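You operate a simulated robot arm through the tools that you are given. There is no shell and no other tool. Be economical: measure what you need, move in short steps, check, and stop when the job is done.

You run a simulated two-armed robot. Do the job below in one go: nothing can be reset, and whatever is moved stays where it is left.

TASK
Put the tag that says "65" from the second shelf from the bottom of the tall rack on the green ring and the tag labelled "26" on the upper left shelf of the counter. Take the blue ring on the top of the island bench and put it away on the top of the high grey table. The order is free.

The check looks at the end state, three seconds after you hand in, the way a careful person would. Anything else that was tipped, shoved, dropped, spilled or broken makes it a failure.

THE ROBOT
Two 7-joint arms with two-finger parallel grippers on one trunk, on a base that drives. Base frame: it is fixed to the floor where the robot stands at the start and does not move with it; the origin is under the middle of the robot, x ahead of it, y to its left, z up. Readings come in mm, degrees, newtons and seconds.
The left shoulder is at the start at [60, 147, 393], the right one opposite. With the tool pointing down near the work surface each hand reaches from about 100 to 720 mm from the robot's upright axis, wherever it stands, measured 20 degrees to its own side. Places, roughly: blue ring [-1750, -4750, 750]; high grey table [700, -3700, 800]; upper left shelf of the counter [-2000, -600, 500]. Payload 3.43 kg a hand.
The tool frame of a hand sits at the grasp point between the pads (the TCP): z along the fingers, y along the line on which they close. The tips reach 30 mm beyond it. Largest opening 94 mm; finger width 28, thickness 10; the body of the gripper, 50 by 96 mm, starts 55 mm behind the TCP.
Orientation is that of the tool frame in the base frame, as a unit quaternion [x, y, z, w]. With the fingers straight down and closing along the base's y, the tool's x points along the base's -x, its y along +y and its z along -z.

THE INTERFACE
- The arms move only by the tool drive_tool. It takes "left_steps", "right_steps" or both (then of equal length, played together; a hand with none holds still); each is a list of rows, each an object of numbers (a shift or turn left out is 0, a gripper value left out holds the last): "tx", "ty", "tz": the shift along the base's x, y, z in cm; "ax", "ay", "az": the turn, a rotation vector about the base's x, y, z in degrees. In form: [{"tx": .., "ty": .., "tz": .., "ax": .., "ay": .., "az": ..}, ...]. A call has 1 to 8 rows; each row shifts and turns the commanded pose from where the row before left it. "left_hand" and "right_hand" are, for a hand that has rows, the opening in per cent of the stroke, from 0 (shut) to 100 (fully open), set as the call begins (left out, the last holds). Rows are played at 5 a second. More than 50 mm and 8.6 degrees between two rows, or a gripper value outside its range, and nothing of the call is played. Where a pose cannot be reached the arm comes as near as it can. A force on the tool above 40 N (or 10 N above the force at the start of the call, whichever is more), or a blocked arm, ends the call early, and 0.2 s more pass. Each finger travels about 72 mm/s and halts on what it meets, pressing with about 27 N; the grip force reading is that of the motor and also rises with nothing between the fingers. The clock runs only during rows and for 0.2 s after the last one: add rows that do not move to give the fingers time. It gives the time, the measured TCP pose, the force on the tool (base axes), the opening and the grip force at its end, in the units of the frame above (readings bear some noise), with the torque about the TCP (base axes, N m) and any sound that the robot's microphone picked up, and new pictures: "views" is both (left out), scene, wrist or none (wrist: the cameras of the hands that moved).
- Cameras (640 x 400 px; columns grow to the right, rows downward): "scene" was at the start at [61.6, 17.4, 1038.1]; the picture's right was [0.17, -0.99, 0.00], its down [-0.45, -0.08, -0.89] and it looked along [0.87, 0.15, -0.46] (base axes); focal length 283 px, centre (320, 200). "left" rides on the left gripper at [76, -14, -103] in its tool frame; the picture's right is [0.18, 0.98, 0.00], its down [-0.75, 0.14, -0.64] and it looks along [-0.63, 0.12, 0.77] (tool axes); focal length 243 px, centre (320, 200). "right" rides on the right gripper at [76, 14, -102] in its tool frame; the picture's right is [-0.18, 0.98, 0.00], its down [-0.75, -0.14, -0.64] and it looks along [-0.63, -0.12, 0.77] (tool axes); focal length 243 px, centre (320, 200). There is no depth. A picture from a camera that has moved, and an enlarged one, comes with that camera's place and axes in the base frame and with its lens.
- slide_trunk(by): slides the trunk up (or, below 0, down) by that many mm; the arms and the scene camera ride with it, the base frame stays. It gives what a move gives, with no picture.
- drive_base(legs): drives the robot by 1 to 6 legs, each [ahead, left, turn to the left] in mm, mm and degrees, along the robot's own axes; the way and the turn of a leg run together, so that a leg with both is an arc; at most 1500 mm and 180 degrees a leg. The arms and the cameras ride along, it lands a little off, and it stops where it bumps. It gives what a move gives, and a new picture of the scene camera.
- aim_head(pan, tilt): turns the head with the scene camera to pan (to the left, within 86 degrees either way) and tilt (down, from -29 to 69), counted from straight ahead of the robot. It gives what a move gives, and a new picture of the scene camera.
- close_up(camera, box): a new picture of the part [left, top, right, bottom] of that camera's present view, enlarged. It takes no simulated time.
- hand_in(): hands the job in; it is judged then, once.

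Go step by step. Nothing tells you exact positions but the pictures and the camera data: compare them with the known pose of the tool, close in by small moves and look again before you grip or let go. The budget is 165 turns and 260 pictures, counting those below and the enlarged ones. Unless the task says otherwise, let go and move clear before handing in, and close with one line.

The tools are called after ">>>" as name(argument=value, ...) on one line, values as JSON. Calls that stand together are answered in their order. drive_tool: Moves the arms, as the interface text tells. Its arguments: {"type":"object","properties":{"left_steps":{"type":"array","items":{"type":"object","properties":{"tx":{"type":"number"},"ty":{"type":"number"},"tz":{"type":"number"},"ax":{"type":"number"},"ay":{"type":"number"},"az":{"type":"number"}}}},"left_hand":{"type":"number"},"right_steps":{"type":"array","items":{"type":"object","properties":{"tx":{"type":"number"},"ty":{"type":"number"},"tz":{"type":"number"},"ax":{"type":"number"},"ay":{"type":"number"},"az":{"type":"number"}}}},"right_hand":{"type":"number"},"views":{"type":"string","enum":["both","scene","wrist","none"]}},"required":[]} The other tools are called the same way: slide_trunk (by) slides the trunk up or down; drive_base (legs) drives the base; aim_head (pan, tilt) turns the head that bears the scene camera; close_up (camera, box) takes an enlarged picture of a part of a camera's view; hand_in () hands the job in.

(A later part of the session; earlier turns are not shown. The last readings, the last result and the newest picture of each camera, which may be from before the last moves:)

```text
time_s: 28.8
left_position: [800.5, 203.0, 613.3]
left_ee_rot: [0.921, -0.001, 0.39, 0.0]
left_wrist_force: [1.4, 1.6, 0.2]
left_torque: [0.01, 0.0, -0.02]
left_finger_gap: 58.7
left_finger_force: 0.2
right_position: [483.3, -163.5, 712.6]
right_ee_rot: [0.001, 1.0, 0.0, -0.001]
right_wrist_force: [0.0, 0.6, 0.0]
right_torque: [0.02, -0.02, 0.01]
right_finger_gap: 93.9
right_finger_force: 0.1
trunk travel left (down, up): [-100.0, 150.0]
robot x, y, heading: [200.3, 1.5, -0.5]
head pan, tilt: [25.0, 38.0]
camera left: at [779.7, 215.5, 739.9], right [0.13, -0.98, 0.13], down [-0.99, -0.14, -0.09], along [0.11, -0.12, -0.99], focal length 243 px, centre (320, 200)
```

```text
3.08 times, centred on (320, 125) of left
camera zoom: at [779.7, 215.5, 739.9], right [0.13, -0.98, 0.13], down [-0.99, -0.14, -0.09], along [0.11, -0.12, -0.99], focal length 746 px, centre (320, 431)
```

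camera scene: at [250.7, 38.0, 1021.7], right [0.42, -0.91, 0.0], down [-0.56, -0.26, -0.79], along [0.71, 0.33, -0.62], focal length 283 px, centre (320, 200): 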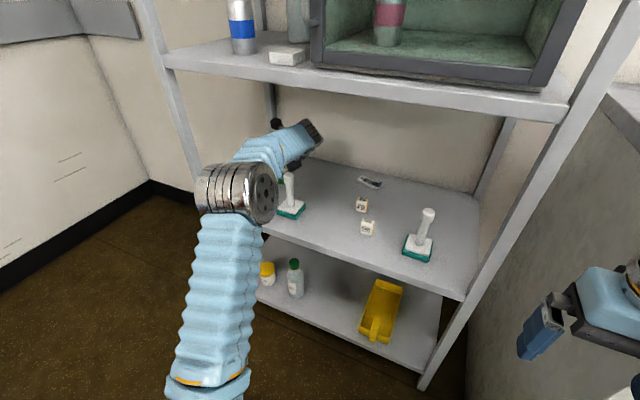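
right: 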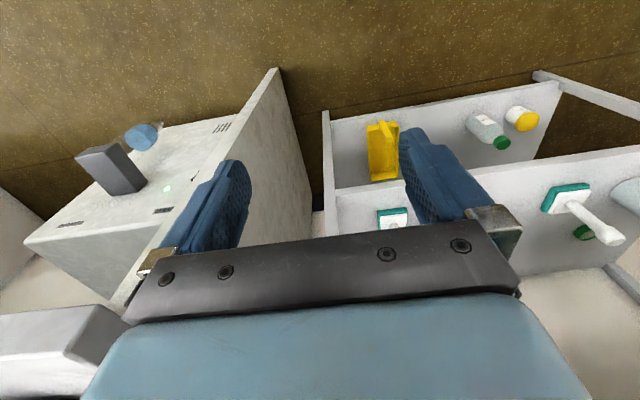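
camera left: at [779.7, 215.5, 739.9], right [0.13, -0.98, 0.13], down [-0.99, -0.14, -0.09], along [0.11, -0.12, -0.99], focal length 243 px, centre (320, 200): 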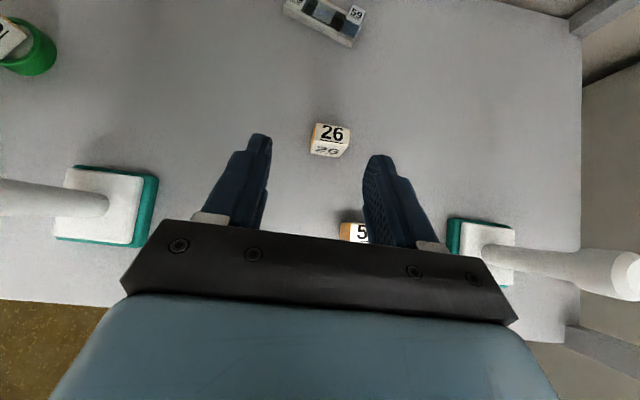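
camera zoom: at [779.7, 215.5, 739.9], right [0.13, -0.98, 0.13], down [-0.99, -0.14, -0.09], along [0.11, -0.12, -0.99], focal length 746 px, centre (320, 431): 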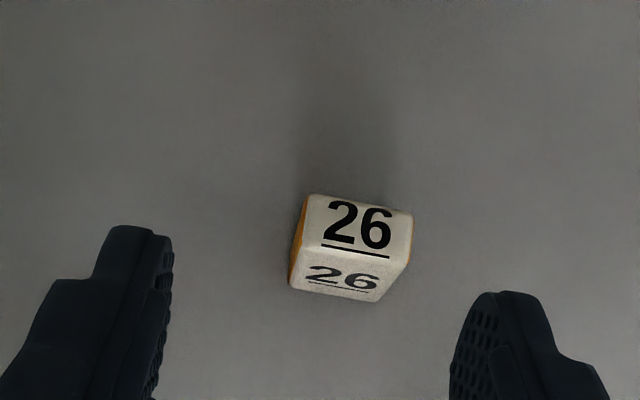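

Tag 26's centre is about (861, 189). I'll approach along the tool axis.

>>> drive_tool(left_steps=[{"tx": 1.2, "ty": -0.47, "tz": -1.77}, {"tx": 1.2, "ty": -0.47, "tz": -1.77}, {"tx": 1.2, "ty": -0.47, "tz": -1.77}, {}], left_hand=68, views="wrist")

>>> close_up(camera="left", box=[230, 110, 410, 240])

```text
time_s: 29.8
left_position: [834.1, 189.1, 560.8]
left_ee_rot: [0.922, -0.001, 0.387, 0.001]
left_wrist_force: [0.2, -0.1, -0.7]
left_torque: [0.0, -0.01, 0.03]
left_finger_gap: 63.7
left_finger_force: 0.1
right_position: [483.4, -164.5, 712.0]
right_ee_rot: [0.001, 1.0, 0.0, 0.0]
right_wrist_force: [-0.3, -0.4, 0.2]
right_torque: [-0.02, -0.02, 0.02]
right_finger_gap: 94.1
right_finger_force: 0.1
trunk travel left (down, up): [-100.0, 150.0]
robot x, y, heading: [199.8, 3.0, -0.1]
head pan, tilt: [25.0, 38.0]
camera left: at [814.4, 201.6, 686.9], right [0.13, -0.98, 0.13], down [-0.99, -0.14, -0.09], along [0.11, -0.12, -0.99], focal length 243 px, centre (320, 200)
```

left: 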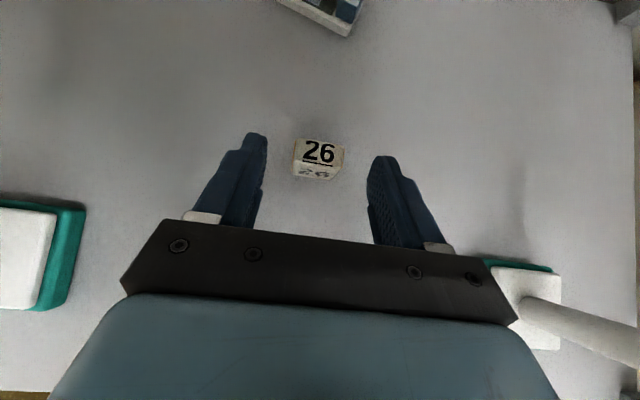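

```text
3.08 times, centred on (320, 175) of left
camera zoom: at [814.4, 201.6, 686.9], right [0.13, -0.98, 0.13], down [-0.99, -0.14, -0.09], along [0.11, -0.12, -0.99], focal length 746 px, centre (320, 277)
```

zoom: 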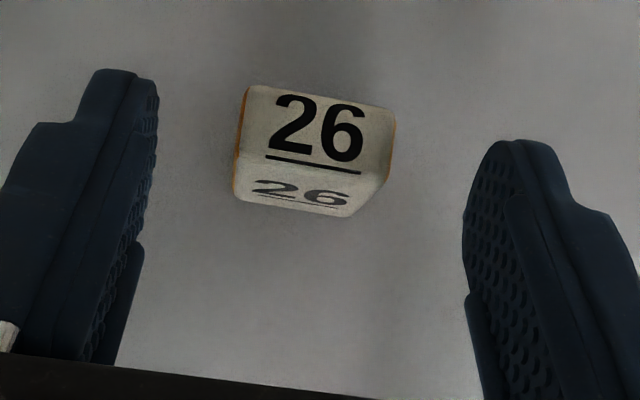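

Alignment is good, so I'll go in and grip.

>>> drive_tool(left_steps=[{"tx": 0.9, "tz": -0.85}, {"tx": 0.9, "tz": -0.85}, {"tx": 0.85, "tz": -0.9}, {}], views="none")

>>> drive_tool(left_steps=[{}, {}, {}, {}], left_hand=0, views="wrist")

```text
time_s: 30.8
left_position: [862.6, 187.3, 535.7]
left_ee_rot: [0.922, 0.0, 0.388, 0.001]
left_wrist_force: [0.0, -0.2, 0.3]
left_torque: [-0.02, 0.02, 0.02]
left_finger_gap: 63.8
left_finger_force: 0.0
right_position: [482.9, -164.1, 712.5]
right_ee_rot: [0.001, 1.0, 0.0, 0.0]
right_wrist_force: [0.2, -0.7, 0.1]
right_torque: [-0.01, 0.02, 0.02]
right_finger_gap: 94.1
right_finger_force: 0.0
trunk travel left (down, up): [-100.0, 150.0]
robot x, y, heading: [202.2, 1.1, 0.3]
head pan, tilt: [25.0, 38.0]
```

```text
time_s: 31.8
left_position: [862.7, 187.9, 535.2]
left_ee_rot: [0.921, -0.001, 0.389, 0.001]
left_wrist_force: [-1.0, -1.0, -0.9]
left_torque: [0.0, -0.01, -0.01]
left_finger_gap: 35.0
left_finger_force: 27.0
right_position: [484.3, -164.6, 713.6]
right_ee_rot: [0.002, 1.0, 0.0, 0.001]
right_wrist_force: [1.0, -0.3, -0.3]
right_torque: [-0.01, -0.01, -0.01]
right_finger_gap: 94.1
right_finger_force: 0.1
trunk travel left (down, up): [-100.0, 150.0]
robot x, y, heading: [200.0, -1.1, 0.2]
head pan, tilt: [25.0, 38.0]
camera left: at [841.8, 200.8, 661.9], right [0.13, -0.98, 0.13], down [-0.99, -0.14, -0.09], along [0.11, -0.12, -0.99], focal length 243 px, centre (320, 200)
```

left: 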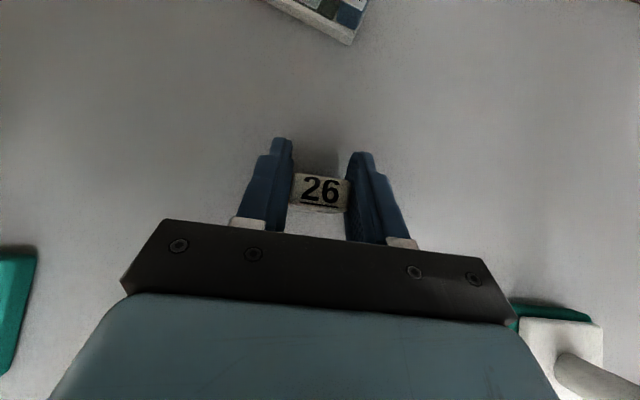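

Tag 26 is gripped, with its bottom about 36 mm below the TCP. I'll lift it and pull back out of the rack.

>>> drive_tool(left_steps=[{"tz": 2}, {"tz": 3}, {"tz": 3}, {"tx": -3}, {"tx": -4.5}, {"tx": -4.5}, {"tx": -4.5}, {"tx": -4.5}], views="none")

>>> drive_tool(left_steps=[{"tx": -4}, {"tx": -4}, {"tx": -4}, {"tx": -4}, {"tx": -4}], views="both")

```text
time_s: 33.6
left_position: [653.1, 187.6, 617.7]
left_ee_rot: [0.921, 0.0, 0.388, 0.0]
left_wrist_force: [-0.9, -0.1, -0.4]
left_torque: [0.06, -0.02, -0.06]
left_finger_gap: 34.9
left_finger_force: 26.3
right_position: [484.0, -164.7, 712.4]
right_ee_rot: [0.001, 1.0, -0.001, 0.0]
right_wrist_force: [0.2, 0.0, -0.3]
right_torque: [-0.02, 0.01, -0.02]
right_finger_gap: 94.1
right_finger_force: 0.1
trunk travel left (down, up): [-100.0, 150.0]
robot x, y, heading: [199.9, -1.5, -0.2]
head pan, tilt: [25.0, 38.0]
```

```text
time_s: 34.8
left_position: [470.1, 185.2, 654.8]
left_ee_rot: [0.922, -0.001, 0.387, 0.0]
left_wrist_force: [0.3, 0.8, 0.3]
left_torque: [0.0, 0.0, -0.02]
left_finger_gap: 34.8
left_finger_force: 27.0
left hand out of reach, approached as far as the arm can: row 3, 4, 5
right_position: [483.7, -165.1, 713.3]
right_ee_rot: [0.0, 1.0, 0.0, 0.001]
right_wrist_force: [-0.6, -0.3, 1.0]
right_torque: [0.0, 0.03, 0.01]
right_finger_gap: 93.9
right_finger_force: 0.0
trunk travel left (down, up): [-100.0, 150.0]
robot x, y, heading: [199.3, -1.1, -0.1]
head pan, tilt: [25.0, 38.0]
camera scene: at [250.9, 37.8, 1021.7], right [0.42, -0.91, 0.0], down [-0.56, -0.26, -0.79], along [0.71, 0.33, -0.62], focal length 283 px, centre (320, 200)
camera left: at [449.8, 199.0, 780.2], right [0.13, -0.98, 0.13], down [-0.99, -0.14, -0.09], along [0.11, -0.12, -0.99], focal length 243 px, centre (320, 200)
```

scene: 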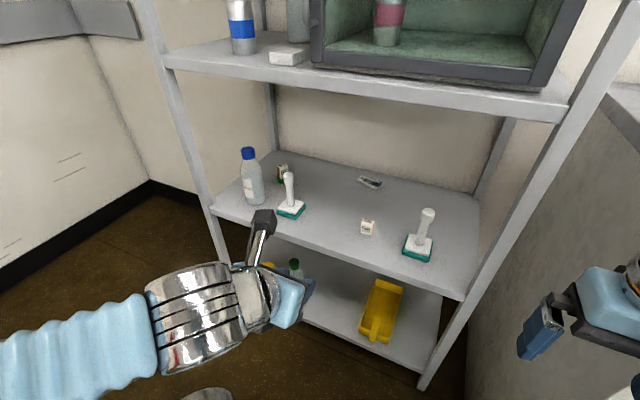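
left: 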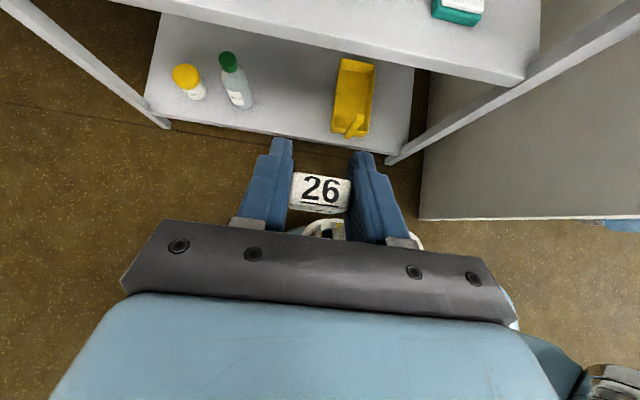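

I have tag 26 clear of the rack. Before turning toward the counter I'll back up and look to both sides.

>>> drive_base(legs=[[-350, 0, 0]])

>>> aim_head(pan=-80, tilt=25)

>>> aim_head(pan=80, tilt=25)

```text
time_s: 37.1
left_position: [121.7, 186.5, 655.3]
left_ee_rot: [0.922, -0.003, 0.388, 0.0]
left_wrist_force: [0.3, -0.1, -0.2]
left_torque: [0.01, 0.0, 0.05]
left_finger_gap: 34.8
left_finger_force: 26.8
right_position: [131.4, -164.4, 712.6]
right_ee_rot: [0.003, 1.0, 0.0, 0.0]
right_wrist_force: [-0.1, 0.2, -0.6]
right_torque: [0.0, 0.0, -0.02]
right_finger_gap: 94.3
right_finger_force: 0.1
trunk travel left (down, up): [-100.0, 150.0]
robot x, y, heading: [-147.4, 1.3, -0.6]
head pan, tilt: [25.0, 38.0]
camera scene: at [-100.1, 39.3, 1021.7], right [0.42, -0.91, 0.0], down [-0.56, -0.26, -0.79], along [0.72, 0.33, -0.62], focal length 283 px, centre (320, 200)
```

scene: 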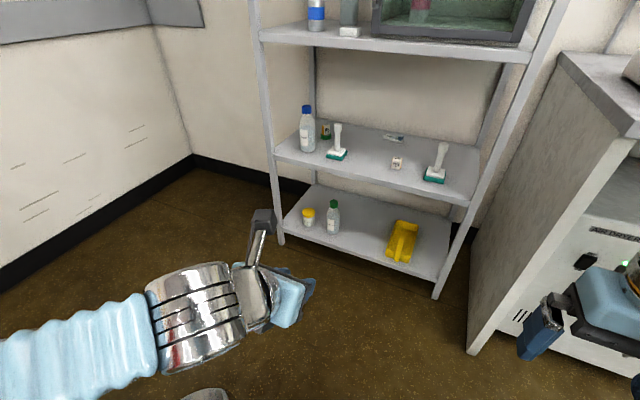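

```text
time_s: 38.9
left_position: [121.8, 186.4, 654.9]
left_ee_rot: [0.922, -0.002, 0.388, 0.0]
left_wrist_force: [0.2, 0.5, 0.7]
left_torque: [0.01, -0.02, 0.0]
left_finger_gap: 35.0
left_finger_force: 26.7
right_position: [130.7, -165.3, 712.4]
right_ee_rot: [0.003, 1.0, 0.0, 0.0]
right_wrist_force: [0.1, 0.4, -0.3]
right_torque: [0.02, -0.01, 0.0]
right_finger_gap: 94.2
right_finger_force: 0.1
trunk travel left (down, up): [-100.0, 150.0]
robot x, y, heading: [-150.1, 4.7, -0.3]
head pan, tilt: [-80.0, 25.0]
camera scene: at [-163.3, -87.4, 1042.0], right [-0.99, -0.17, 0.0], down [-0.07, 0.42, -0.91], along [0.15, -0.89, -0.42], focal length 283 px, centre (320, 200)
```

scene: 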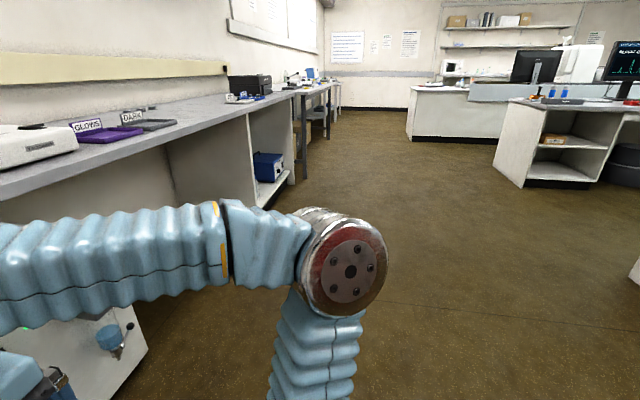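

```text
time_s: 41.3
left_position: [121.4, 185.5, 653.6]
left_ee_rot: [0.922, -0.004, 0.388, 0.002]
left_wrist_force: [-1.0, 0.4, 0.4]
left_torque: [-0.02, 0.02, 0.02]
left_finger_gap: 35.1
left_finger_force: 26.7
right_position: [131.0, -164.5, 712.7]
right_ee_rot: [0.003, 1.0, 0.0, 0.0]
right_wrist_force: [-0.4, 0.7, 0.4]
right_torque: [0.02, -0.03, 0.0]
right_finger_gap: 94.1
right_finger_force: 0.1
trunk travel left (down, up): [-100.0, 150.0]
robot x, y, heading: [-148.3, 2.4, -0.7]
head pan, tilt: [80.0, 25.0]
camera scene: at [-161.9, 94.0, 1042.0], right [0.98, -0.18, 0.0], down [-0.08, -0.42, -0.91], along [0.16, 0.89, -0.42], focal length 283 px, centre (320, 200)
```

scene: 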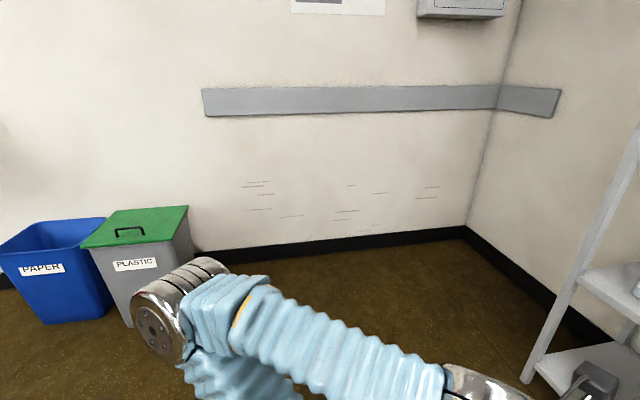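

There is open floor to my right and behind. I'll turn right about 160° to face the counter at about (-2000, -600).

>>> drive_base(legs=[[0, 0, -160]])

>>> aim_head(pan=0, tilt=20)

```text
time_s: 48.4
left_position: [-350.5, -258.3, 653.9]
left_ee_rot: [-0.141, 0.911, -0.06, -0.383]
left_wrist_force: [-0.4, 0.2, -0.8]
left_torque: [0.0, -0.03, 0.04]
left_finger_gap: 35.0
left_finger_force: 26.4
right_position: [-469.4, 71.6, 711.8]
right_ee_rot: [0.988, 0.153, 0.0, 0.0]
right_wrist_force: [0.4, 0.3, 0.0]
right_torque: [0.0, 0.0, 0.0]
right_finger_gap: 94.0
right_finger_force: 0.0
trunk travel left (down, up): [-100.0, 150.0]
robot x, y, heading: [-154.3, -0.5, -162.3]
head pan, tilt: [80.0, 25.0]
camera scene: at [-107.9, -79.1, 1042.0], right [-0.99, -0.13, 0.0], down [-0.06, 0.42, -0.91], along [0.12, -0.9, -0.42], focal length 283 px, centre (320, 200)
```

scene: 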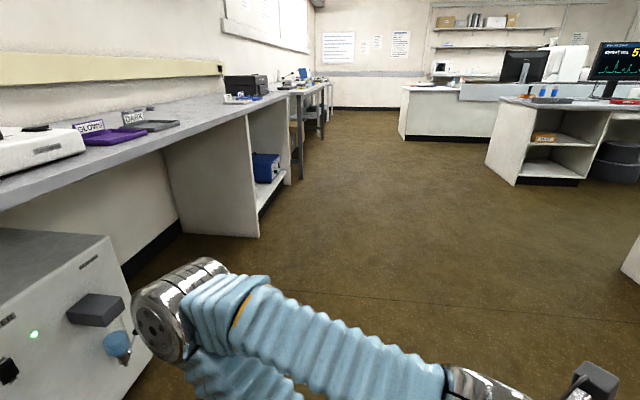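

```text
time_s: 49.9
left_position: [-350.5, -257.5, 653.6]
left_ee_rot: [-0.142, 0.911, -0.061, -0.384]
left_wrist_force: [0.2, 0.1, -1.3]
left_torque: [0.03, 0.02, 0.0]
left_finger_gap: 34.7
left_finger_force: 27.1
right_position: [-469.5, 72.2, 712.1]
right_ee_rot: [0.988, 0.153, -0.001, -0.001]
right_wrist_force: [0.3, -0.3, 0.5]
right_torque: [0.01, 0.01, -0.04]
right_finger_gap: 93.7
right_finger_force: 0.0
trunk travel left (down, up): [-100.0, 150.0]
robot x, y, heading: [-148.1, -0.1, -162.7]
head pan, tilt: [0.0, 20.0]
camera scene: at [-208.8, -16.0, 1050.1], right [-0.3, 0.95, 0.0], down [0.33, 0.1, -0.94], along [-0.9, -0.28, -0.34], focal length 283 px, centre (320, 200)
```

scene: 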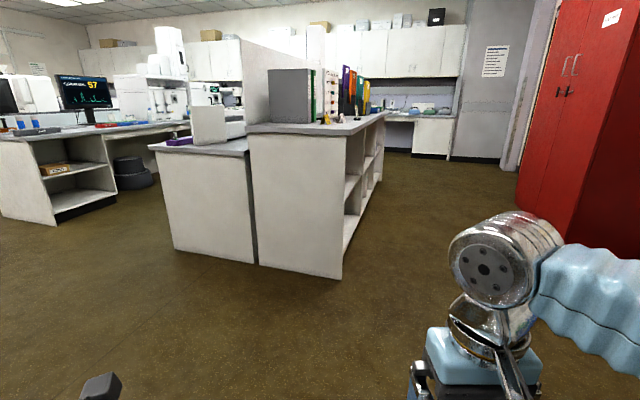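

The counter's end is at x≈-1650 and its open shelves face +y at y≈-326. I'll drive to about (-1950, 350), then turn to face it.

>>> drive_base(legs=[[808, -435, 0], [808, -435, 0], [0, 0, 72]])

>>> aim_head(pan=0, tilt=35)

```text
time_s: 62.2
left_position: [-1772.8, 67.4, 653.8]
left_ee_rot: [-0.639, 0.664, -0.27, -0.279]
left_wrist_force: [-0.1, 0.8, -0.1]
left_torque: [-0.01, -0.01, -0.01]
left_finger_gap: 35.0
left_finger_force: 26.8
right_position: [-2122.8, 67.6, 713.2]
right_ee_rot: [0.72, 0.694, -0.001, 0.0]
right_wrist_force: [0.6, -0.2, -1.2]
right_torque: [0.01, -0.02, 0.0]
right_finger_gap: 94.0
right_finger_force: 0.0
trunk travel left (down, up): [-100.0, 150.0]
robot x, y, heading: [-1949.4, 344.8, -92.3]
head pan, tilt: [0.0, 20.0]
camera scene: at [-1950.6, 282.8, 1050.1], right [-1.0, 0.04, 0.0], down [0.01, 0.34, -0.94], along [-0.04, -0.94, -0.34], focal length 283 px, centre (320, 200)
```

scene: 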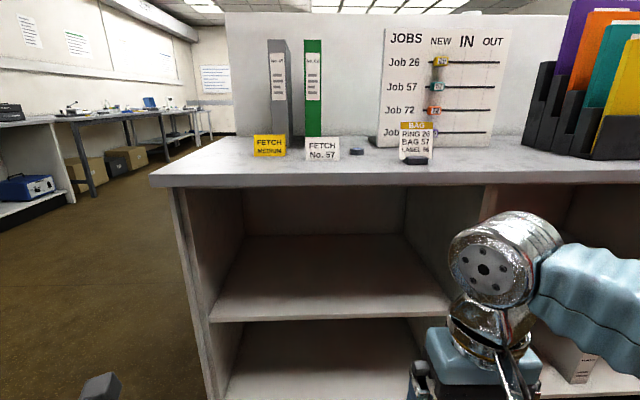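

```text
time_s: 63.0
left_position: [-1773.5, 68.3, 653.2]
left_ee_rot: [-0.64, 0.663, -0.27, -0.279]
left_wrist_force: [-0.5, 1.0, -0.4]
left_torque: [-0.01, 0.02, 0.01]
left_finger_gap: 35.2
left_finger_force: 27.1
right_position: [-2124.8, 68.5, 712.7]
right_ee_rot: [0.72, 0.694, 0.0, 0.0]
right_wrist_force: [0.7, 0.0, -0.3]
right_torque: [-0.03, -0.01, 0.02]
right_finger_gap: 94.2
right_finger_force: 0.1
trunk travel left (down, up): [-100.0, 150.0]
robot x, y, heading: [-1947.9, 345.7, -92.4]
head pan, tilt: [0.0, 35.0]
camera scene: at [-1950.4, 287.9, 1026.3], right [-1.0, 0.04, 0.0], down [0.02, 0.57, -0.82], along [-0.03, -0.82, -0.57], focal length 283 px, centre (320, 200)
```

scene: 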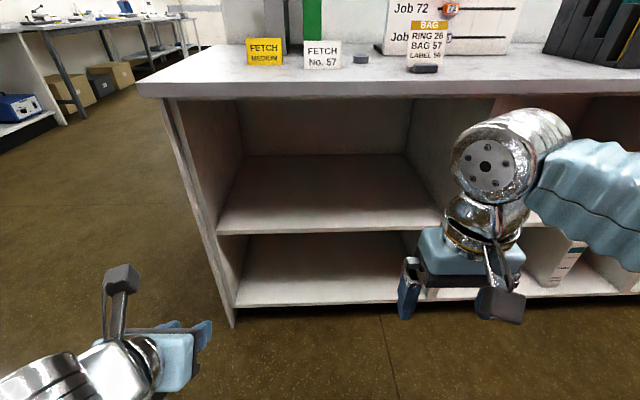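

The upper left bay spans x≈-2326 to -1678 with its shelf at z≈480. I'll drive ahead 240 mm.

>>> drive_base(legs=[[240, 0, 0]])

>>> drive_tool(left_steps=[{"tx": -1.5, "tz": -0.7}, {"tx": -1.5, "tz": -0.7}, {"tx": -1.5, "tz": -0.7}, {"tx": -1.5, "tz": -0.7}, {"tx": -1.5, "tz": -0.7}, {"tx": -1.5, "tz": -0.7}], views="both")

```text
time_s: 64.8
left_position: [-1781.7, -173.8, 653.2]
left_ee_rot: [-0.64, 0.662, -0.271, -0.279]
left_wrist_force: [-0.2, 0.3, -0.5]
left_torque: [0.04, 0.0, -0.04]
left_finger_gap: 35.1
left_finger_force: 26.2
right_position: [-2131.9, -174.5, 711.7]
right_ee_rot: [0.719, 0.695, 0.0, 0.0]
right_wrist_force: [0.6, 0.3, 0.6]
right_torque: [0.03, -0.01, -0.02]
right_finger_gap: 94.1
right_finger_force: 0.1
trunk travel left (down, up): [-100.0, 150.0]
robot x, y, heading: [-1961.1, 101.3, -91.9]
head pan, tilt: [0.0, 35.0]
camera scene: at [-1959.2, 45.6, 1026.3], right [-1.0, 0.04, 0.0], down [0.02, 0.57, -0.82], along [-0.03, -0.82, -0.57], focal length 283 px, centre (320, 200)
```

scene: 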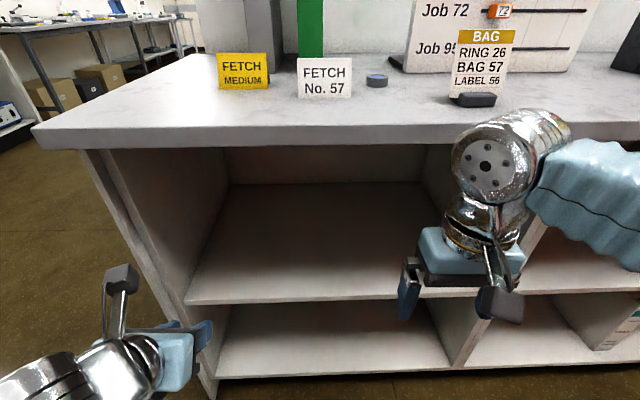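

```text
time_s: 66.2
left_position: [-1875.2, -175.8, 627.1]
left_ee_rot: [-0.64, 0.663, -0.27, -0.279]
left_wrist_force: [0.2, -0.4, -0.4]
left_torque: [0.01, -0.01, 0.01]
left_finger_gap: 35.3
left_finger_force: 27.3
left hand out of reach, approached as far as the arm can: row 1, 2, 3, 5
right_position: [-2132.1, -174.1, 712.2]
right_ee_rot: [0.72, 0.694, 0.0, 0.0]
right_wrist_force: [-0.4, -0.2, 0.5]
right_torque: [-0.06, 0.02, -0.03]
right_finger_gap: 93.9
right_finger_force: 0.0
trunk travel left (down, up): [-100.0, 150.0]
robot x, y, heading: [-1959.4, 95.9, -91.9]
head pan, tilt: [0.0, 35.0]
camera scene: at [-1959.2, 45.7, 1026.3], right [-1.0, 0.04, 0.0], down [0.02, 0.57, -0.82], along [-0.03, -0.82, -0.57], focal length 283 px, centre (320, 200)
camera left: at [-1861.2, -158.5, 753.5], right [-0.99, -0.1, 0.13], down [-0.11, 0.99, -0.09], along [-0.12, -0.1, -0.99], focal length 243 px, centre (320, 200)
```

scene: 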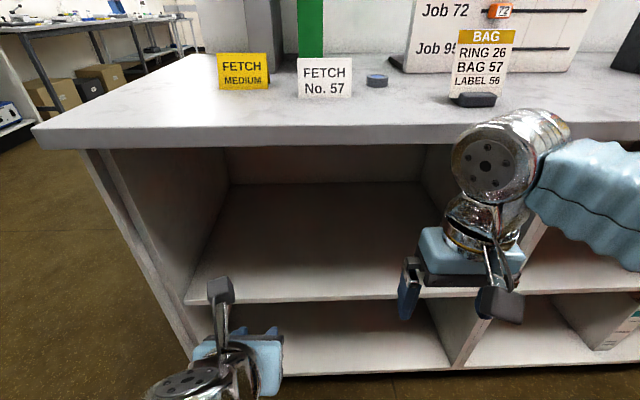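
left: 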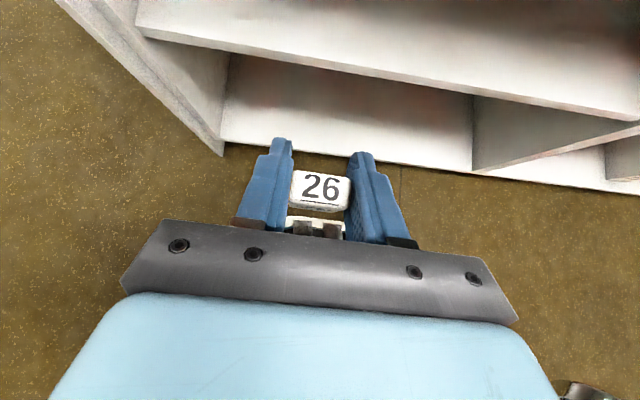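

The path into the bay is open. I'll move the tag in over the shelf.

>>> drive_tool(left_steps=[{"ty": -3.6, "tz": -0.8, "tx": -0.3}, {"ty": -3.6, "tz": -0.8, "tx": -0.3}, {"ty": -3.6, "tz": -0.8, "tx": -0.3}, {"ty": -3.6, "tz": -0.8, "tx": -0.3}, {"ty": -3.6, "tz": -0.8, "tx": -0.3}, {"ty": -3.6, "tz": -0.8, "tx": -0.3}, {"ty": -3.6, "tz": -0.8, "tx": -0.3}, {"ty": -3.6, "tz": -0.8, "tx": -0.3}], views="both")

```text
time_s: 68.0
left_position: [-1899.6, -465.9, 561.3]
left_ee_rot: [-0.64, 0.663, -0.271, -0.28]
left_wrist_force: [0.5, 0.7, 0.1]
left_torque: [0.02, 0.03, -0.05]
left_finger_gap: 35.1
left_finger_force: 26.8
right_position: [-2132.6, -174.7, 713.1]
right_ee_rot: [0.72, 0.694, 0.0, 0.0]
right_wrist_force: [0.2, 0.2, 0.5]
right_torque: [-0.05, 0.02, -0.01]
right_finger_gap: 93.7
right_finger_force: 0.0
trunk travel left (down, up): [-100.0, 150.0]
robot x, y, heading: [-1961.3, 101.1, -92.0]
head pan, tilt: [0.0, 35.0]
camera scene: at [-1959.2, 45.8, 1026.3], right [-1.0, 0.04, 0.0], down [0.02, 0.57, -0.82], along [-0.03, -0.82, -0.57], focal length 283 px, centre (320, 200)
camera left: at [-1885.3, -448.1, 689.1], right [-0.99, -0.09, 0.13], down [-0.11, 0.99, -0.09], along [-0.12, -0.1, -0.99], focal length 243 px, centre (320, 200)
```

scene: 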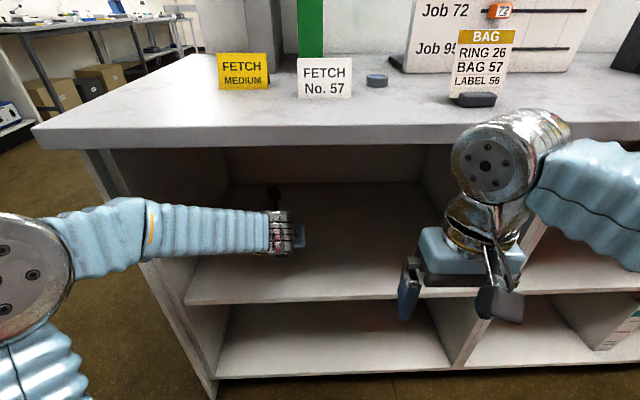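
left: 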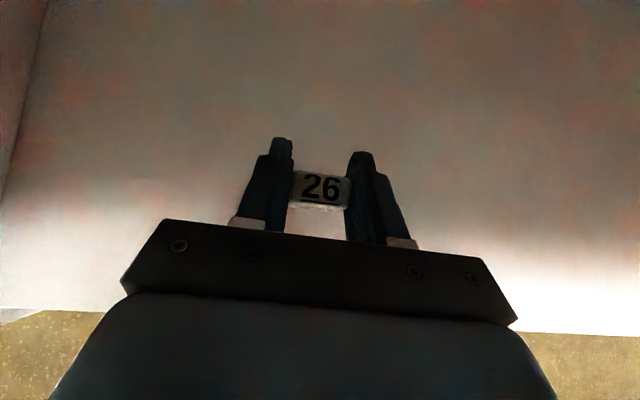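

The tag is over the shelf and I expect contact around TCP z≈516. I'll lower carefully until I feel it.

>>> drive_tool(left_steps=[{"tz": -1}, {"tz": -1}, {"tz": -0.7}, {}], views="none")

>>> drive_tool(left_steps=[{"tz": -0.3}, {"tz": -0.3}, {}], views="wrist")

```text
time_s: 69.0
left_position: [-1899.2, -466.1, 536.2]
left_ee_rot: [-0.641, 0.663, -0.269, -0.278]
left_wrist_force: [0.0, -0.4, -0.7]
left_torque: [0.05, 0.02, 0.01]
left_finger_gap: 35.3
left_finger_force: 27.0
right_position: [-2132.9, -173.9, 713.5]
right_ee_rot: [0.719, 0.695, 0.0, 0.0]
right_wrist_force: [-0.1, 0.6, 0.2]
right_torque: [-0.02, -0.02, -0.02]
right_finger_gap: 93.8
right_finger_force: 0.0
trunk travel left (down, up): [-100.0, 150.0]
robot x, y, heading: [-1959.1, 103.9, -91.7]
head pan, tilt: [0.0, 35.0]
```

```text
time_s: 69.8
left_position: [-1899.2, -466.3, 528.9]
left_ee_rot: [-0.641, 0.663, -0.27, -0.278]
left_wrist_force: [0.9, 0.1, -0.9]
left_torque: [0.01, 0.01, 0.01]
left_finger_gap: 35.2
left_finger_force: 27.4
right_position: [-2133.1, -174.9, 711.4]
right_ee_rot: [0.719, 0.695, 0.0, 0.0]
right_wrist_force: [0.2, 0.0, 1.0]
right_torque: [-0.04, 0.0, -0.02]
right_finger_gap: 93.8
right_finger_force: 0.2
trunk travel left (down, up): [-100.0, 150.0]
robot x, y, heading: [-1955.1, 100.7, -92.3]
head pan, tilt: [0.0, 35.0]
camera left: at [-1885.1, -447.5, 655.8], right [-0.99, -0.09, 0.13], down [-0.11, 0.99, -0.09], along [-0.12, -0.1, -0.99], focal length 243 px, centre (320, 200)
```

left: 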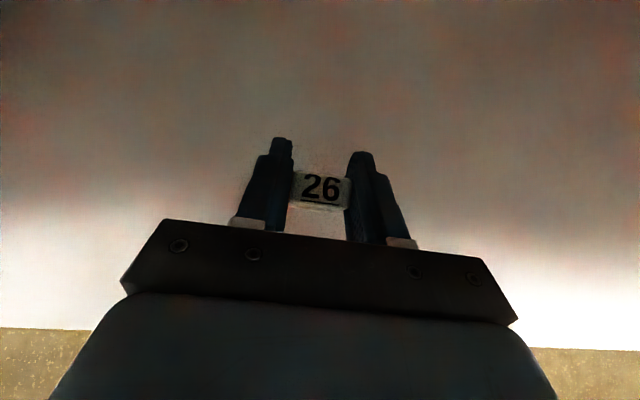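

>>> drive_tool(left_steps=[{"tz": -0.25}, {"tz": -0.25}, {}], views="none")

>>> drive_tool(left_steps=[{"tz": -0.2}, {"tz": -0.2}, {}], views="none")

>>> drive_tool(left_steps=[{"tz": -0.2}, {}], views="none")

```text
time_s: 70.6
left_position: [-1899.9, -467.1, 524.5]
left_ee_rot: [-0.64, 0.663, -0.27, -0.278]
left_wrist_force: [0.3, -0.5, 0.0]
left_torque: [0.0, 0.0, 0.0]
left_finger_gap: 35.2
left_finger_force: 27.0
right_position: [-2132.7, -174.3, 712.2]
right_ee_rot: [0.719, 0.695, 0.0, -0.001]
right_wrist_force: [0.9, 0.8, 0.0]
right_torque: [-0.02, -0.01, -0.02]
right_finger_gap: 93.8
right_finger_force: 0.0
trunk travel left (down, up): [-100.0, 150.0]
robot x, y, heading: [-1957.8, 104.6, -92.3]
head pan, tilt: [0.0, 35.0]
```

```text
time_s: 71.4
left_position: [-1899.2, -466.3, 520.1]
left_ee_rot: [-0.64, 0.663, -0.271, -0.279]
left_wrist_force: [-0.3, 0.5, -0.2]
left_torque: [-0.03, -0.03, 0.01]
left_finger_gap: 35.2
left_finger_force: 27.0
right_position: [-2132.3, -175.4, 713.2]
right_ee_rot: [0.719, 0.695, 0.0, 0.0]
right_wrist_force: [-0.1, -0.3, 0.2]
right_torque: [-0.03, 0.01, 0.04]
right_finger_gap: 93.9
right_finger_force: 0.1
trunk travel left (down, up): [-100.0, 150.0]
robot x, y, heading: [-1958.7, 102.9, -91.9]
head pan, tilt: [0.0, 35.0]
```

```text
time_s: 72.0
left_position: [-1900.5, -465.9, 519.0]
left_ee_rot: [-0.64, 0.663, -0.269, -0.28]
left_wrist_force: [-0.6, -0.6, -0.6]
left_torque: [-0.02, 0.02, -0.01]
left_finger_gap: 35.2
left_finger_force: 27.3
right_position: [-2132.6, -174.1, 712.7]
right_ee_rot: [0.719, 0.695, 0.0, 0.001]
right_wrist_force: [-0.3, -0.4, 0.3]
right_torque: [0.0, -0.01, 0.01]
right_finger_gap: 94.1
right_finger_force: 0.0
trunk travel left (down, up): [-100.0, 150.0]
robot x, y, heading: [-1954.3, 103.7, -91.9]
head pan, tilt: [0.0, 35.0]
```

No contact yet, so I'll keep lowering in 2 mm steps.

>>> drive_tool(left_steps=[{"tz": -0.2}, {}], views="none")

>>> drive_tool(left_steps=[{"tz": -0.2}, {}], views="none")

>>> drive_tool(left_steps=[{"tz": -0.2}, {}], views="wrist")

```text
time_s: 72.6
left_position: [-1900.2, -465.4, 516.0]
left_ee_rot: [-0.641, 0.663, -0.27, -0.278]
left_wrist_force: [0.1, 0.1, -0.3]
left_torque: [0.01, -0.03, 0.04]
left_finger_gap: 35.1
left_finger_force: 27.0
right_position: [-2131.4, -174.0, 712.5]
right_ee_rot: [0.719, 0.695, 0.0, 0.0]
right_wrist_force: [-0.1, 0.6, -0.9]
right_torque: [0.0, -0.03, 0.0]
right_finger_gap: 94.0
right_finger_force: 0.1
trunk travel left (down, up): [-100.0, 150.0]
robot x, y, heading: [-1959.6, 101.0, -92.2]
head pan, tilt: [0.0, 35.0]
```

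```text
time_s: 73.2
left_position: [-1900.6, -466.2, 514.1]
left_ee_rot: [-0.641, 0.663, -0.269, -0.278]
left_wrist_force: [0.5, 0.3, 0.6]
left_torque: [0.02, 0.0, 0.0]
left_finger_gap: 35.2
left_finger_force: 27.2
right_position: [-2132.1, -175.5, 712.8]
right_ee_rot: [0.719, 0.695, 0.0, 0.0]
right_wrist_force: [0.9, -1.0, 0.0]
right_torque: [0.0, -0.01, 0.0]
right_finger_gap: 94.1
right_finger_force: 0.0
trunk travel left (down, up): [-100.0, 150.0]
robot x, y, heading: [-1960.7, 103.5, -92.1]
head pan, tilt: [0.0, 35.0]
```

```text
time_s: 73.8
left_position: [-1899.6, -465.2, 512.9]
left_ee_rot: [-0.64, 0.663, -0.27, -0.278]
left_wrist_force: [0.0, -0.4, -0.2]
left_torque: [-0.01, 0.0, 0.01]
left_finger_gap: 35.2
left_finger_force: 26.7
right_position: [-2132.3, -174.8, 712.1]
right_ee_rot: [0.72, 0.694, 0.001, 0.0]
right_wrist_force: [-0.2, 0.3, 0.4]
right_torque: [0.05, -0.01, 0.02]
right_finger_gap: 94.1
right_finger_force: 0.1
trunk travel left (down, up): [-100.0, 150.0]
robot x, y, heading: [-1957.6, 101.3, -92.1]
head pan, tilt: [0.0, 35.0]
camera left: at [-1885.2, -447.2, 639.5], right [-0.99, -0.09, 0.13], down [-0.11, 0.99, -0.09], along [-0.12, -0.1, -0.99], focal length 243 px, centre (320, 200)
```

left: 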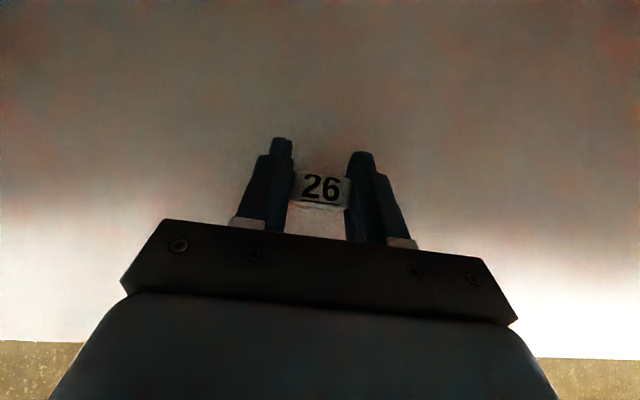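

My edge estimates now put the shelf nearer z≈466. I'll continue down gently.

>>> drive_tool(left_steps=[{"tz": -0.2}, {"tz": -0.2}, {}], views="none")

>>> drive_tool(left_steps=[{"tz": -0.2}, {"tz": -0.1}, {}], views="none")

>>> drive_tool(left_steps=[{"tz": -0.2}, {}], views="none")

>>> drive_tool(left_steps=[{"tz": -0.2}, {}], views="none")

```text
time_s: 74.6
left_position: [-1899.9, -465.9, 508.2]
left_ee_rot: [-0.641, 0.663, -0.269, -0.278]
left_wrist_force: [0.9, 0.2, 0.4]
left_torque: [0.03, -0.04, 0.03]
left_finger_gap: 35.3
left_finger_force: 26.9
right_position: [-2132.0, -174.2, 712.7]
right_ee_rot: [0.719, 0.695, 0.0, 0.0]
right_wrist_force: [0.8, 0.8, 0.5]
right_torque: [0.0, -0.01, 0.02]
right_finger_gap: 94.0
right_finger_force: 0.1
trunk travel left (down, up): [-100.0, 150.0]
robot x, y, heading: [-1958.6, 103.2, -92.0]
head pan, tilt: [0.0, 35.0]
```

```text
time_s: 75.4
left_position: [-1899.9, -464.7, 505.6]
left_ee_rot: [-0.639, 0.664, -0.27, -0.279]
left_wrist_force: [-0.4, 0.5, -1.0]
left_torque: [0.02, 0.0, -0.03]
left_finger_gap: 35.1
left_finger_force: 26.5
right_position: [-2131.8, -175.0, 712.2]
right_ee_rot: [0.72, 0.694, 0.0, 0.001]
right_wrist_force: [-0.5, -0.7, -0.5]
right_torque: [0.0, -0.01, 0.02]
right_finger_gap: 94.2
right_finger_force: 0.1
trunk travel left (down, up): [-100.0, 150.0]
robot x, y, heading: [-1957.4, 100.1, -92.3]
head pan, tilt: [0.0, 35.0]
```

```text
time_s: 76.0
left_position: [-1899.8, -465.6, 503.8]
left_ee_rot: [-0.641, 0.662, -0.27, -0.279]
left_wrist_force: [0.3, -0.6, 4.8]
left_torque: [-0.03, -0.01, 0.02]
left_finger_gap: 34.8
left_finger_force: 26.9
right_position: [-2132.0, -174.5, 712.3]
right_ee_rot: [0.719, 0.695, 0.001, 0.0]
right_wrist_force: [-0.1, 0.0, 0.7]
right_torque: [0.05, 0.01, -0.02]
right_finger_gap: 93.9
right_finger_force: 0.0
trunk travel left (down, up): [-100.0, 150.0]
robot x, y, heading: [-1961.7, 101.9, -91.9]
head pan, tilt: [0.0, 35.0]
```

```text
time_s: 76.6
left_position: [-1899.7, -464.9, 503.6]
left_ee_rot: [-0.639, 0.663, -0.27, -0.281]
left_wrist_force: [0.6, 0.9, 17.9]
left_torque: [0.05, -0.02, 0.03]
left_finger_gap: 35.0
left_finger_force: 27.1
right_position: [-2132.6, -174.2, 712.6]
right_ee_rot: [0.72, 0.694, -0.001, 0.001]
right_wrist_force: [-0.1, -0.4, 0.8]
right_torque: [0.0, 0.03, 0.0]
right_finger_gap: 94.0
right_finger_force: 0.0
trunk travel left (down, up): [-100.0, 150.0]
robot x, y, heading: [-1960.9, 100.6, -91.8]
head pan, tilt: [0.0, 35.0]
```

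Contact is made. I'll relax 1 mm, release and back out.

>>> drive_tool(left_steps=[{"tz": 0.15}, {}], views="none")

>>> drive_tool(left_steps=[{}, {}, {}], left_hand=62, views="none")

>>> drive_tool(left_steps=[{"ty": 1.2, "tz": 1.2}, {"ty": 1.2, "tz": 1.2}, {"ty": 1.2, "tz": 1.2}, {"ty": 1.2, "tz": 1.2}, {"ty": 1.2, "tz": 1.2}, {"ty": 1.2, "tz": 1.2}], views="wrist")

```text
time_s: 77.2
left_position: [-1899.7, -466.0, 503.8]
left_ee_rot: [-0.639, 0.664, -0.269, -0.28]
left_wrist_force: [-0.6, -2.6, 17.1]
left_torque: [-0.09, 0.03, 0.02]
left_finger_gap: 35.3
left_finger_force: 26.9
right_position: [-2131.5, -173.3, 712.6]
right_ee_rot: [0.719, 0.695, -0.001, 0.0]
right_wrist_force: [-0.5, 0.0, -0.8]
right_torque: [-0.03, 0.02, 0.0]
right_finger_gap: 94.0
right_finger_force: 0.0
trunk travel left (down, up): [-100.0, 150.0]
robot x, y, heading: [-1957.8, 98.8, -92.2]
head pan, tilt: [0.0, 35.0]
```

```text
time_s: 78.0
left_position: [-1898.8, -465.6, 503.0]
left_ee_rot: [-0.64, 0.663, -0.269, -0.278]
left_wrist_force: [0.3, -0.1, 0.0]
left_torque: [0.03, 0.0, 0.01]
left_finger_gap: 58.3
left_finger_force: 0.2
right_position: [-2131.5, -176.2, 711.4]
right_ee_rot: [0.719, 0.695, -0.001, 0.0]
right_wrist_force: [-0.4, -0.3, 0.1]
right_torque: [0.03, 0.02, 0.0]
right_finger_gap: 93.7
right_finger_force: 0.1
trunk travel left (down, up): [-100.0, 150.0]
robot x, y, heading: [-1960.2, 97.6, -92.2]
head pan, tilt: [0.0, 35.0]
```

```text
time_s: 79.4
left_position: [-1899.7, -391.7, 575.8]
left_ee_rot: [-0.64, 0.663, -0.269, -0.278]
left_wrist_force: [0.0, -0.4, -0.1]
left_torque: [0.01, -0.03, 0.0]
left_finger_gap: 58.2
left_finger_force: 0.1
right_position: [-2132.2, -176.0, 712.3]
right_ee_rot: [0.719, 0.695, -0.001, 0.001]
right_wrist_force: [-0.2, 0.1, 0.2]
right_torque: [0.0, -0.01, -0.03]
right_finger_gap: 94.3
right_finger_force: 0.1
trunk travel left (down, up): [-100.0, 150.0]
robot x, y, heading: [-1960.6, 101.3, -92.1]
head pan, tilt: [0.0, 35.0]
camera left: at [-1885.1, -373.5, 702.2], right [-0.99, -0.09, 0.13], down [-0.11, 0.99, -0.09], along [-0.12, -0.1, -0.99], focal length 243 px, centre (320, 200)
```

left: 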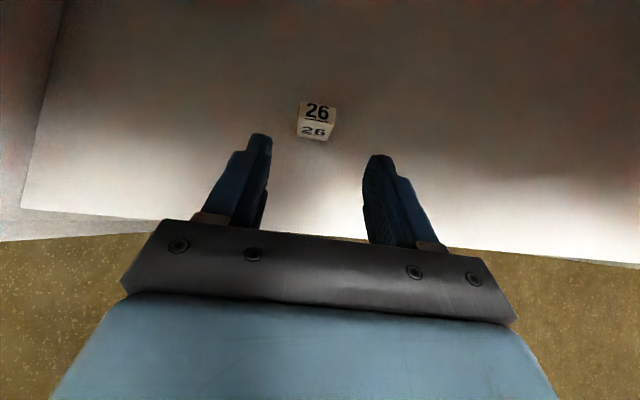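

Tag 26 stands upright on the upper left shelf. I'll withdraw the arm and back away from the counter.

>>> drive_tool(left_steps=[{"ty": 4}, {"ty": 4}, {"ty": 4}, {"ty": 4}, {"ty": 3, "tz": 1}, {"ty": 2, "tz": 2}, {"tz": 2}], views="none")

>>> drive_base(legs=[[-350, 0, 0]])

>>> close_up(camera="scene", box=[160, 60, 460, 260])

```text
time_s: 81.0
left_position: [-1906.5, -189.0, 632.8]
left_ee_rot: [-0.641, 0.663, -0.269, -0.278]
left_wrist_force: [-0.4, 0.4, -0.8]
left_torque: [0.0, -0.01, 0.0]
left_finger_gap: 58.2
left_finger_force: 0.1
left hand out of reach, approached as far as the arm can: row 4, 5
right_position: [-2133.1, -174.4, 713.4]
right_ee_rot: [0.719, 0.695, 0.0, 0.0]
right_wrist_force: [-0.1, 0.1, -0.2]
right_torque: [0.03, 0.02, 0.01]
right_finger_gap: 94.1
right_finger_force: 0.0
trunk travel left (down, up): [-100.0, 150.0]
robot x, y, heading: [-1963.3, 102.1, -92.5]
head pan, tilt: [0.0, 35.0]
```

```text
time_s: 83.3
left_position: [-1895.7, 159.7, 634.2]
left_ee_rot: [-0.64, 0.663, -0.27, -0.279]
left_wrist_force: [-0.9, -0.9, 0.2]
left_torque: [-0.04, -0.02, -0.02]
left_finger_gap: 58.4
left_finger_force: 0.1
right_position: [-2118.3, 175.4, 712.6]
right_ee_rot: [0.72, 0.694, 0.0, 0.0]
right_wrist_force: [-0.2, 0.5, 0.0]
right_torque: [0.02, -0.02, -0.03]
right_finger_gap: 93.9
right_finger_force: 0.1
trunk travel left (down, up): [-100.0, 150.0]
robot x, y, heading: [-1947.3, 448.1, -92.2]
head pan, tilt: [0.0, 35.0]
camera scene: at [-1946.6, 395.3, 1026.3], right [-1.0, 0.04, 0.0], down [0.02, 0.57, -0.82], along [-0.03, -0.82, -0.57], focal length 283 px, centre (320, 200)
```

scene: 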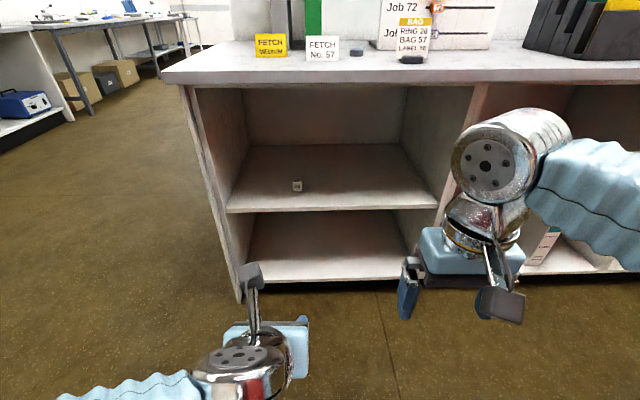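

```text
2.00 times, centred on (310, 160) of scene
camera zoom: at [-1946.6, 395.3, 1026.3], right [-1.0, 0.04, 0.0], down [0.02, 0.57, -0.82], along [-0.03, -0.82, -0.57], focal length 567 px, centre (340, 280)
```

zoom: 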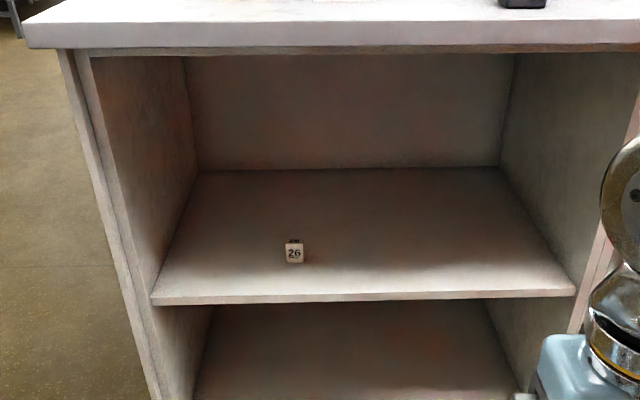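

Tag 26 is in place. Now I'll drive to the island bench around the counter's end: sideways to x≈-700, then along -y.

>>> drive_base(legs=[[0, 1250, 0], [1450, 0, 0], [1200, 0, 0]])

>>> aim_head(pan=-20, tilt=20)

```text
time_s: 102.0
left_position: [-693.0, -2503.4, 634.7]
left_ee_rot: [-0.645, 0.658, -0.272, -0.276]
left_wrist_force: [0.2, -0.5, 0.9]
left_torque: [-0.02, -0.02, 0.01]
left_finger_gap: 58.1
left_finger_force: 0.0
right_position: [-919.7, -2490.6, 712.1]
right_ee_rot: [0.715, 0.699, 0.001, 0.0]
right_wrist_force: [-0.1, 0.3, -0.1]
right_torque: [0.0, 0.01, 0.02]
right_finger_gap: 94.2
right_finger_force: 0.0
trunk travel left (down, up): [-100.0, 150.0]
robot x, y, heading: [-751.0, -2212.3, -91.4]
head pan, tilt: [0.0, 35.0]
camera scene: at [-748.8, -2268.1, 1026.3], right [-1.0, 0.02, 0.0], down [0.01, 0.57, -0.82], along [-0.02, -0.82, -0.57], focal length 283 px, centre (320, 200)
```

scene: 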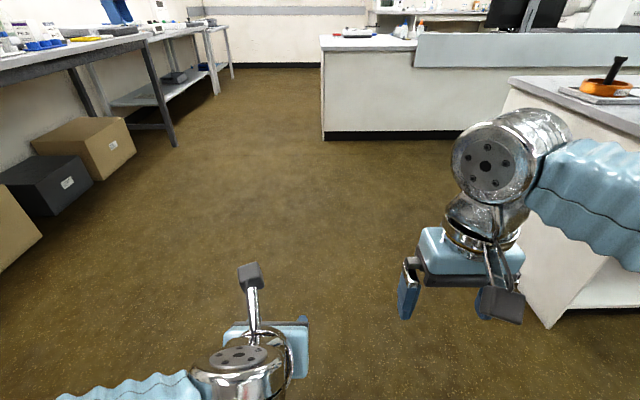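

```text
time_s: 102.8
left_position: [-694.1, -2502.4, 634.6]
left_ee_rot: [-0.644, 0.659, -0.271, -0.277]
left_wrist_force: [0.3, -1.0, -0.5]
left_torque: [0.03, 0.03, -0.01]
left_finger_gap: 58.3
left_finger_force: 0.1
right_position: [-919.4, -2490.5, 713.2]
right_ee_rot: [0.715, 0.699, 0.0, 0.0]
right_wrist_force: [-0.3, -0.3, -0.2]
right_torque: [0.0, -0.03, 0.01]
right_finger_gap: 94.3
right_finger_force: 0.0
trunk travel left (down, up): [-100.0, 150.0]
robot x, y, heading: [-746.5, -2213.4, -91.3]
head pan, tilt: [-20.0, 20.0]
camera scene: at [-780.6, -2266.9, 1050.1], right [-0.93, 0.36, 0.0], down [0.12, 0.32, -0.94], along [-0.34, -0.88, -0.34], focal length 283 px, centre (320, 200)
```

scene: 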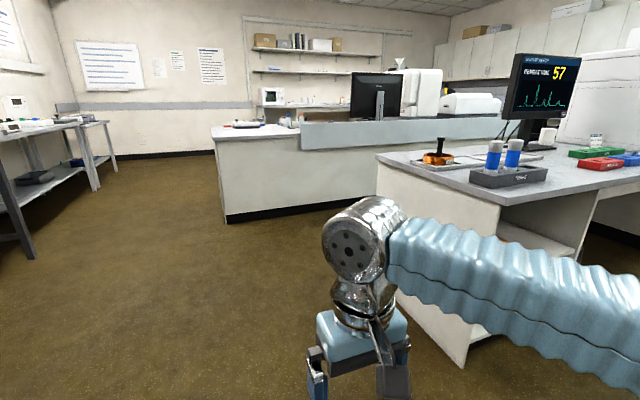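

The island bench is ahead with its near corner around (-833, -4725) and a splash panel along part of its front. I'll drive closer along its east side to look over the top.

>>> drive_base(legs=[[900, 170, 0], [900, 170, 0]])

>>> aim_head(pan=-55, tilt=20)

```text
time_s: 112.1
left_position: [-381.6, -4323.1, 634.1]
left_ee_rot: [-0.644, 0.66, -0.271, -0.277]
left_wrist_force: [-0.2, 0.7, 0.4]
left_torque: [0.03, -0.01, -0.01]
left_finger_gap: 58.4
left_finger_force: 0.1
right_position: [-606.4, -4310.6, 711.1]
right_ee_rot: [0.717, 0.698, 0.0, 0.0]
right_wrist_force: [0.1, -1.0, -0.4]
right_torque: [0.0, -0.01, 0.01]
right_finger_gap: 93.9
right_finger_force: 0.0
trunk travel left (down, up): [-100.0, 150.0]
robot x, y, heading: [-433.8, -4032.2, -91.5]
head pan, tilt: [-20.0, 20.0]
camera scene: at [-467.6, -4087.2, 1050.1], right [-0.93, 0.37, 0.0], down [0.13, 0.32, -0.94], along [-0.34, -0.87, -0.34], focal length 283 px, centre (320, 200)
```

scene: 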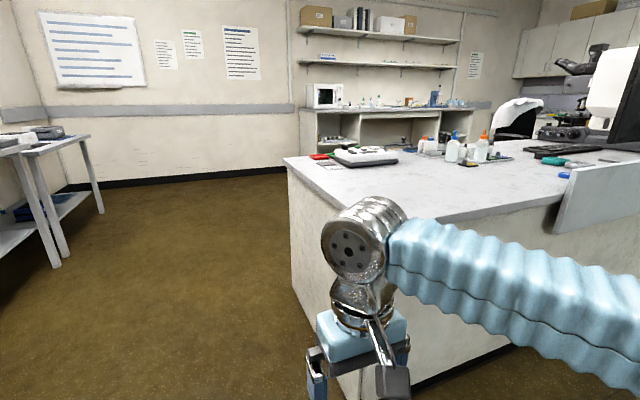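

```text
time_s: 113.1
left_position: [-381.6, -4323.2, 633.9]
left_ee_rot: [-0.644, 0.66, -0.271, -0.276]
left_wrist_force: [0.9, 0.8, -0.4]
left_torque: [0.0, -0.02, 0.01]
left_finger_gap: 58.1
left_finger_force: 0.0
right_position: [-607.5, -4311.2, 713.3]
right_ee_rot: [0.716, 0.698, 0.0, 0.0]
right_wrist_force: [0.6, 0.0, -0.2]
right_torque: [0.01, 0.04, -0.03]
right_finger_gap: 93.9
right_finger_force: 0.1
trunk travel left (down, up): [-100.0, 150.0]
robot x, y, heading: [-435.5, -4034.8, -91.6]
head pan, tilt: [-55.0, 20.0]
camera scene: at [-511.1, -4052.0, 1050.1], right [-0.55, 0.83, 0.0], down [0.29, 0.19, -0.94], along [-0.78, -0.52, -0.34], focal length 283 px, centre (320, 200)
```

scene: 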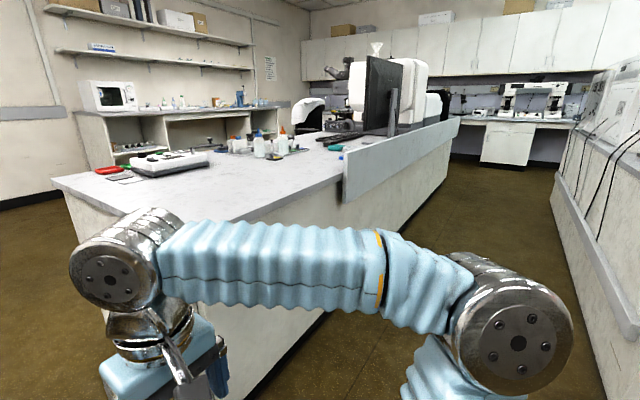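

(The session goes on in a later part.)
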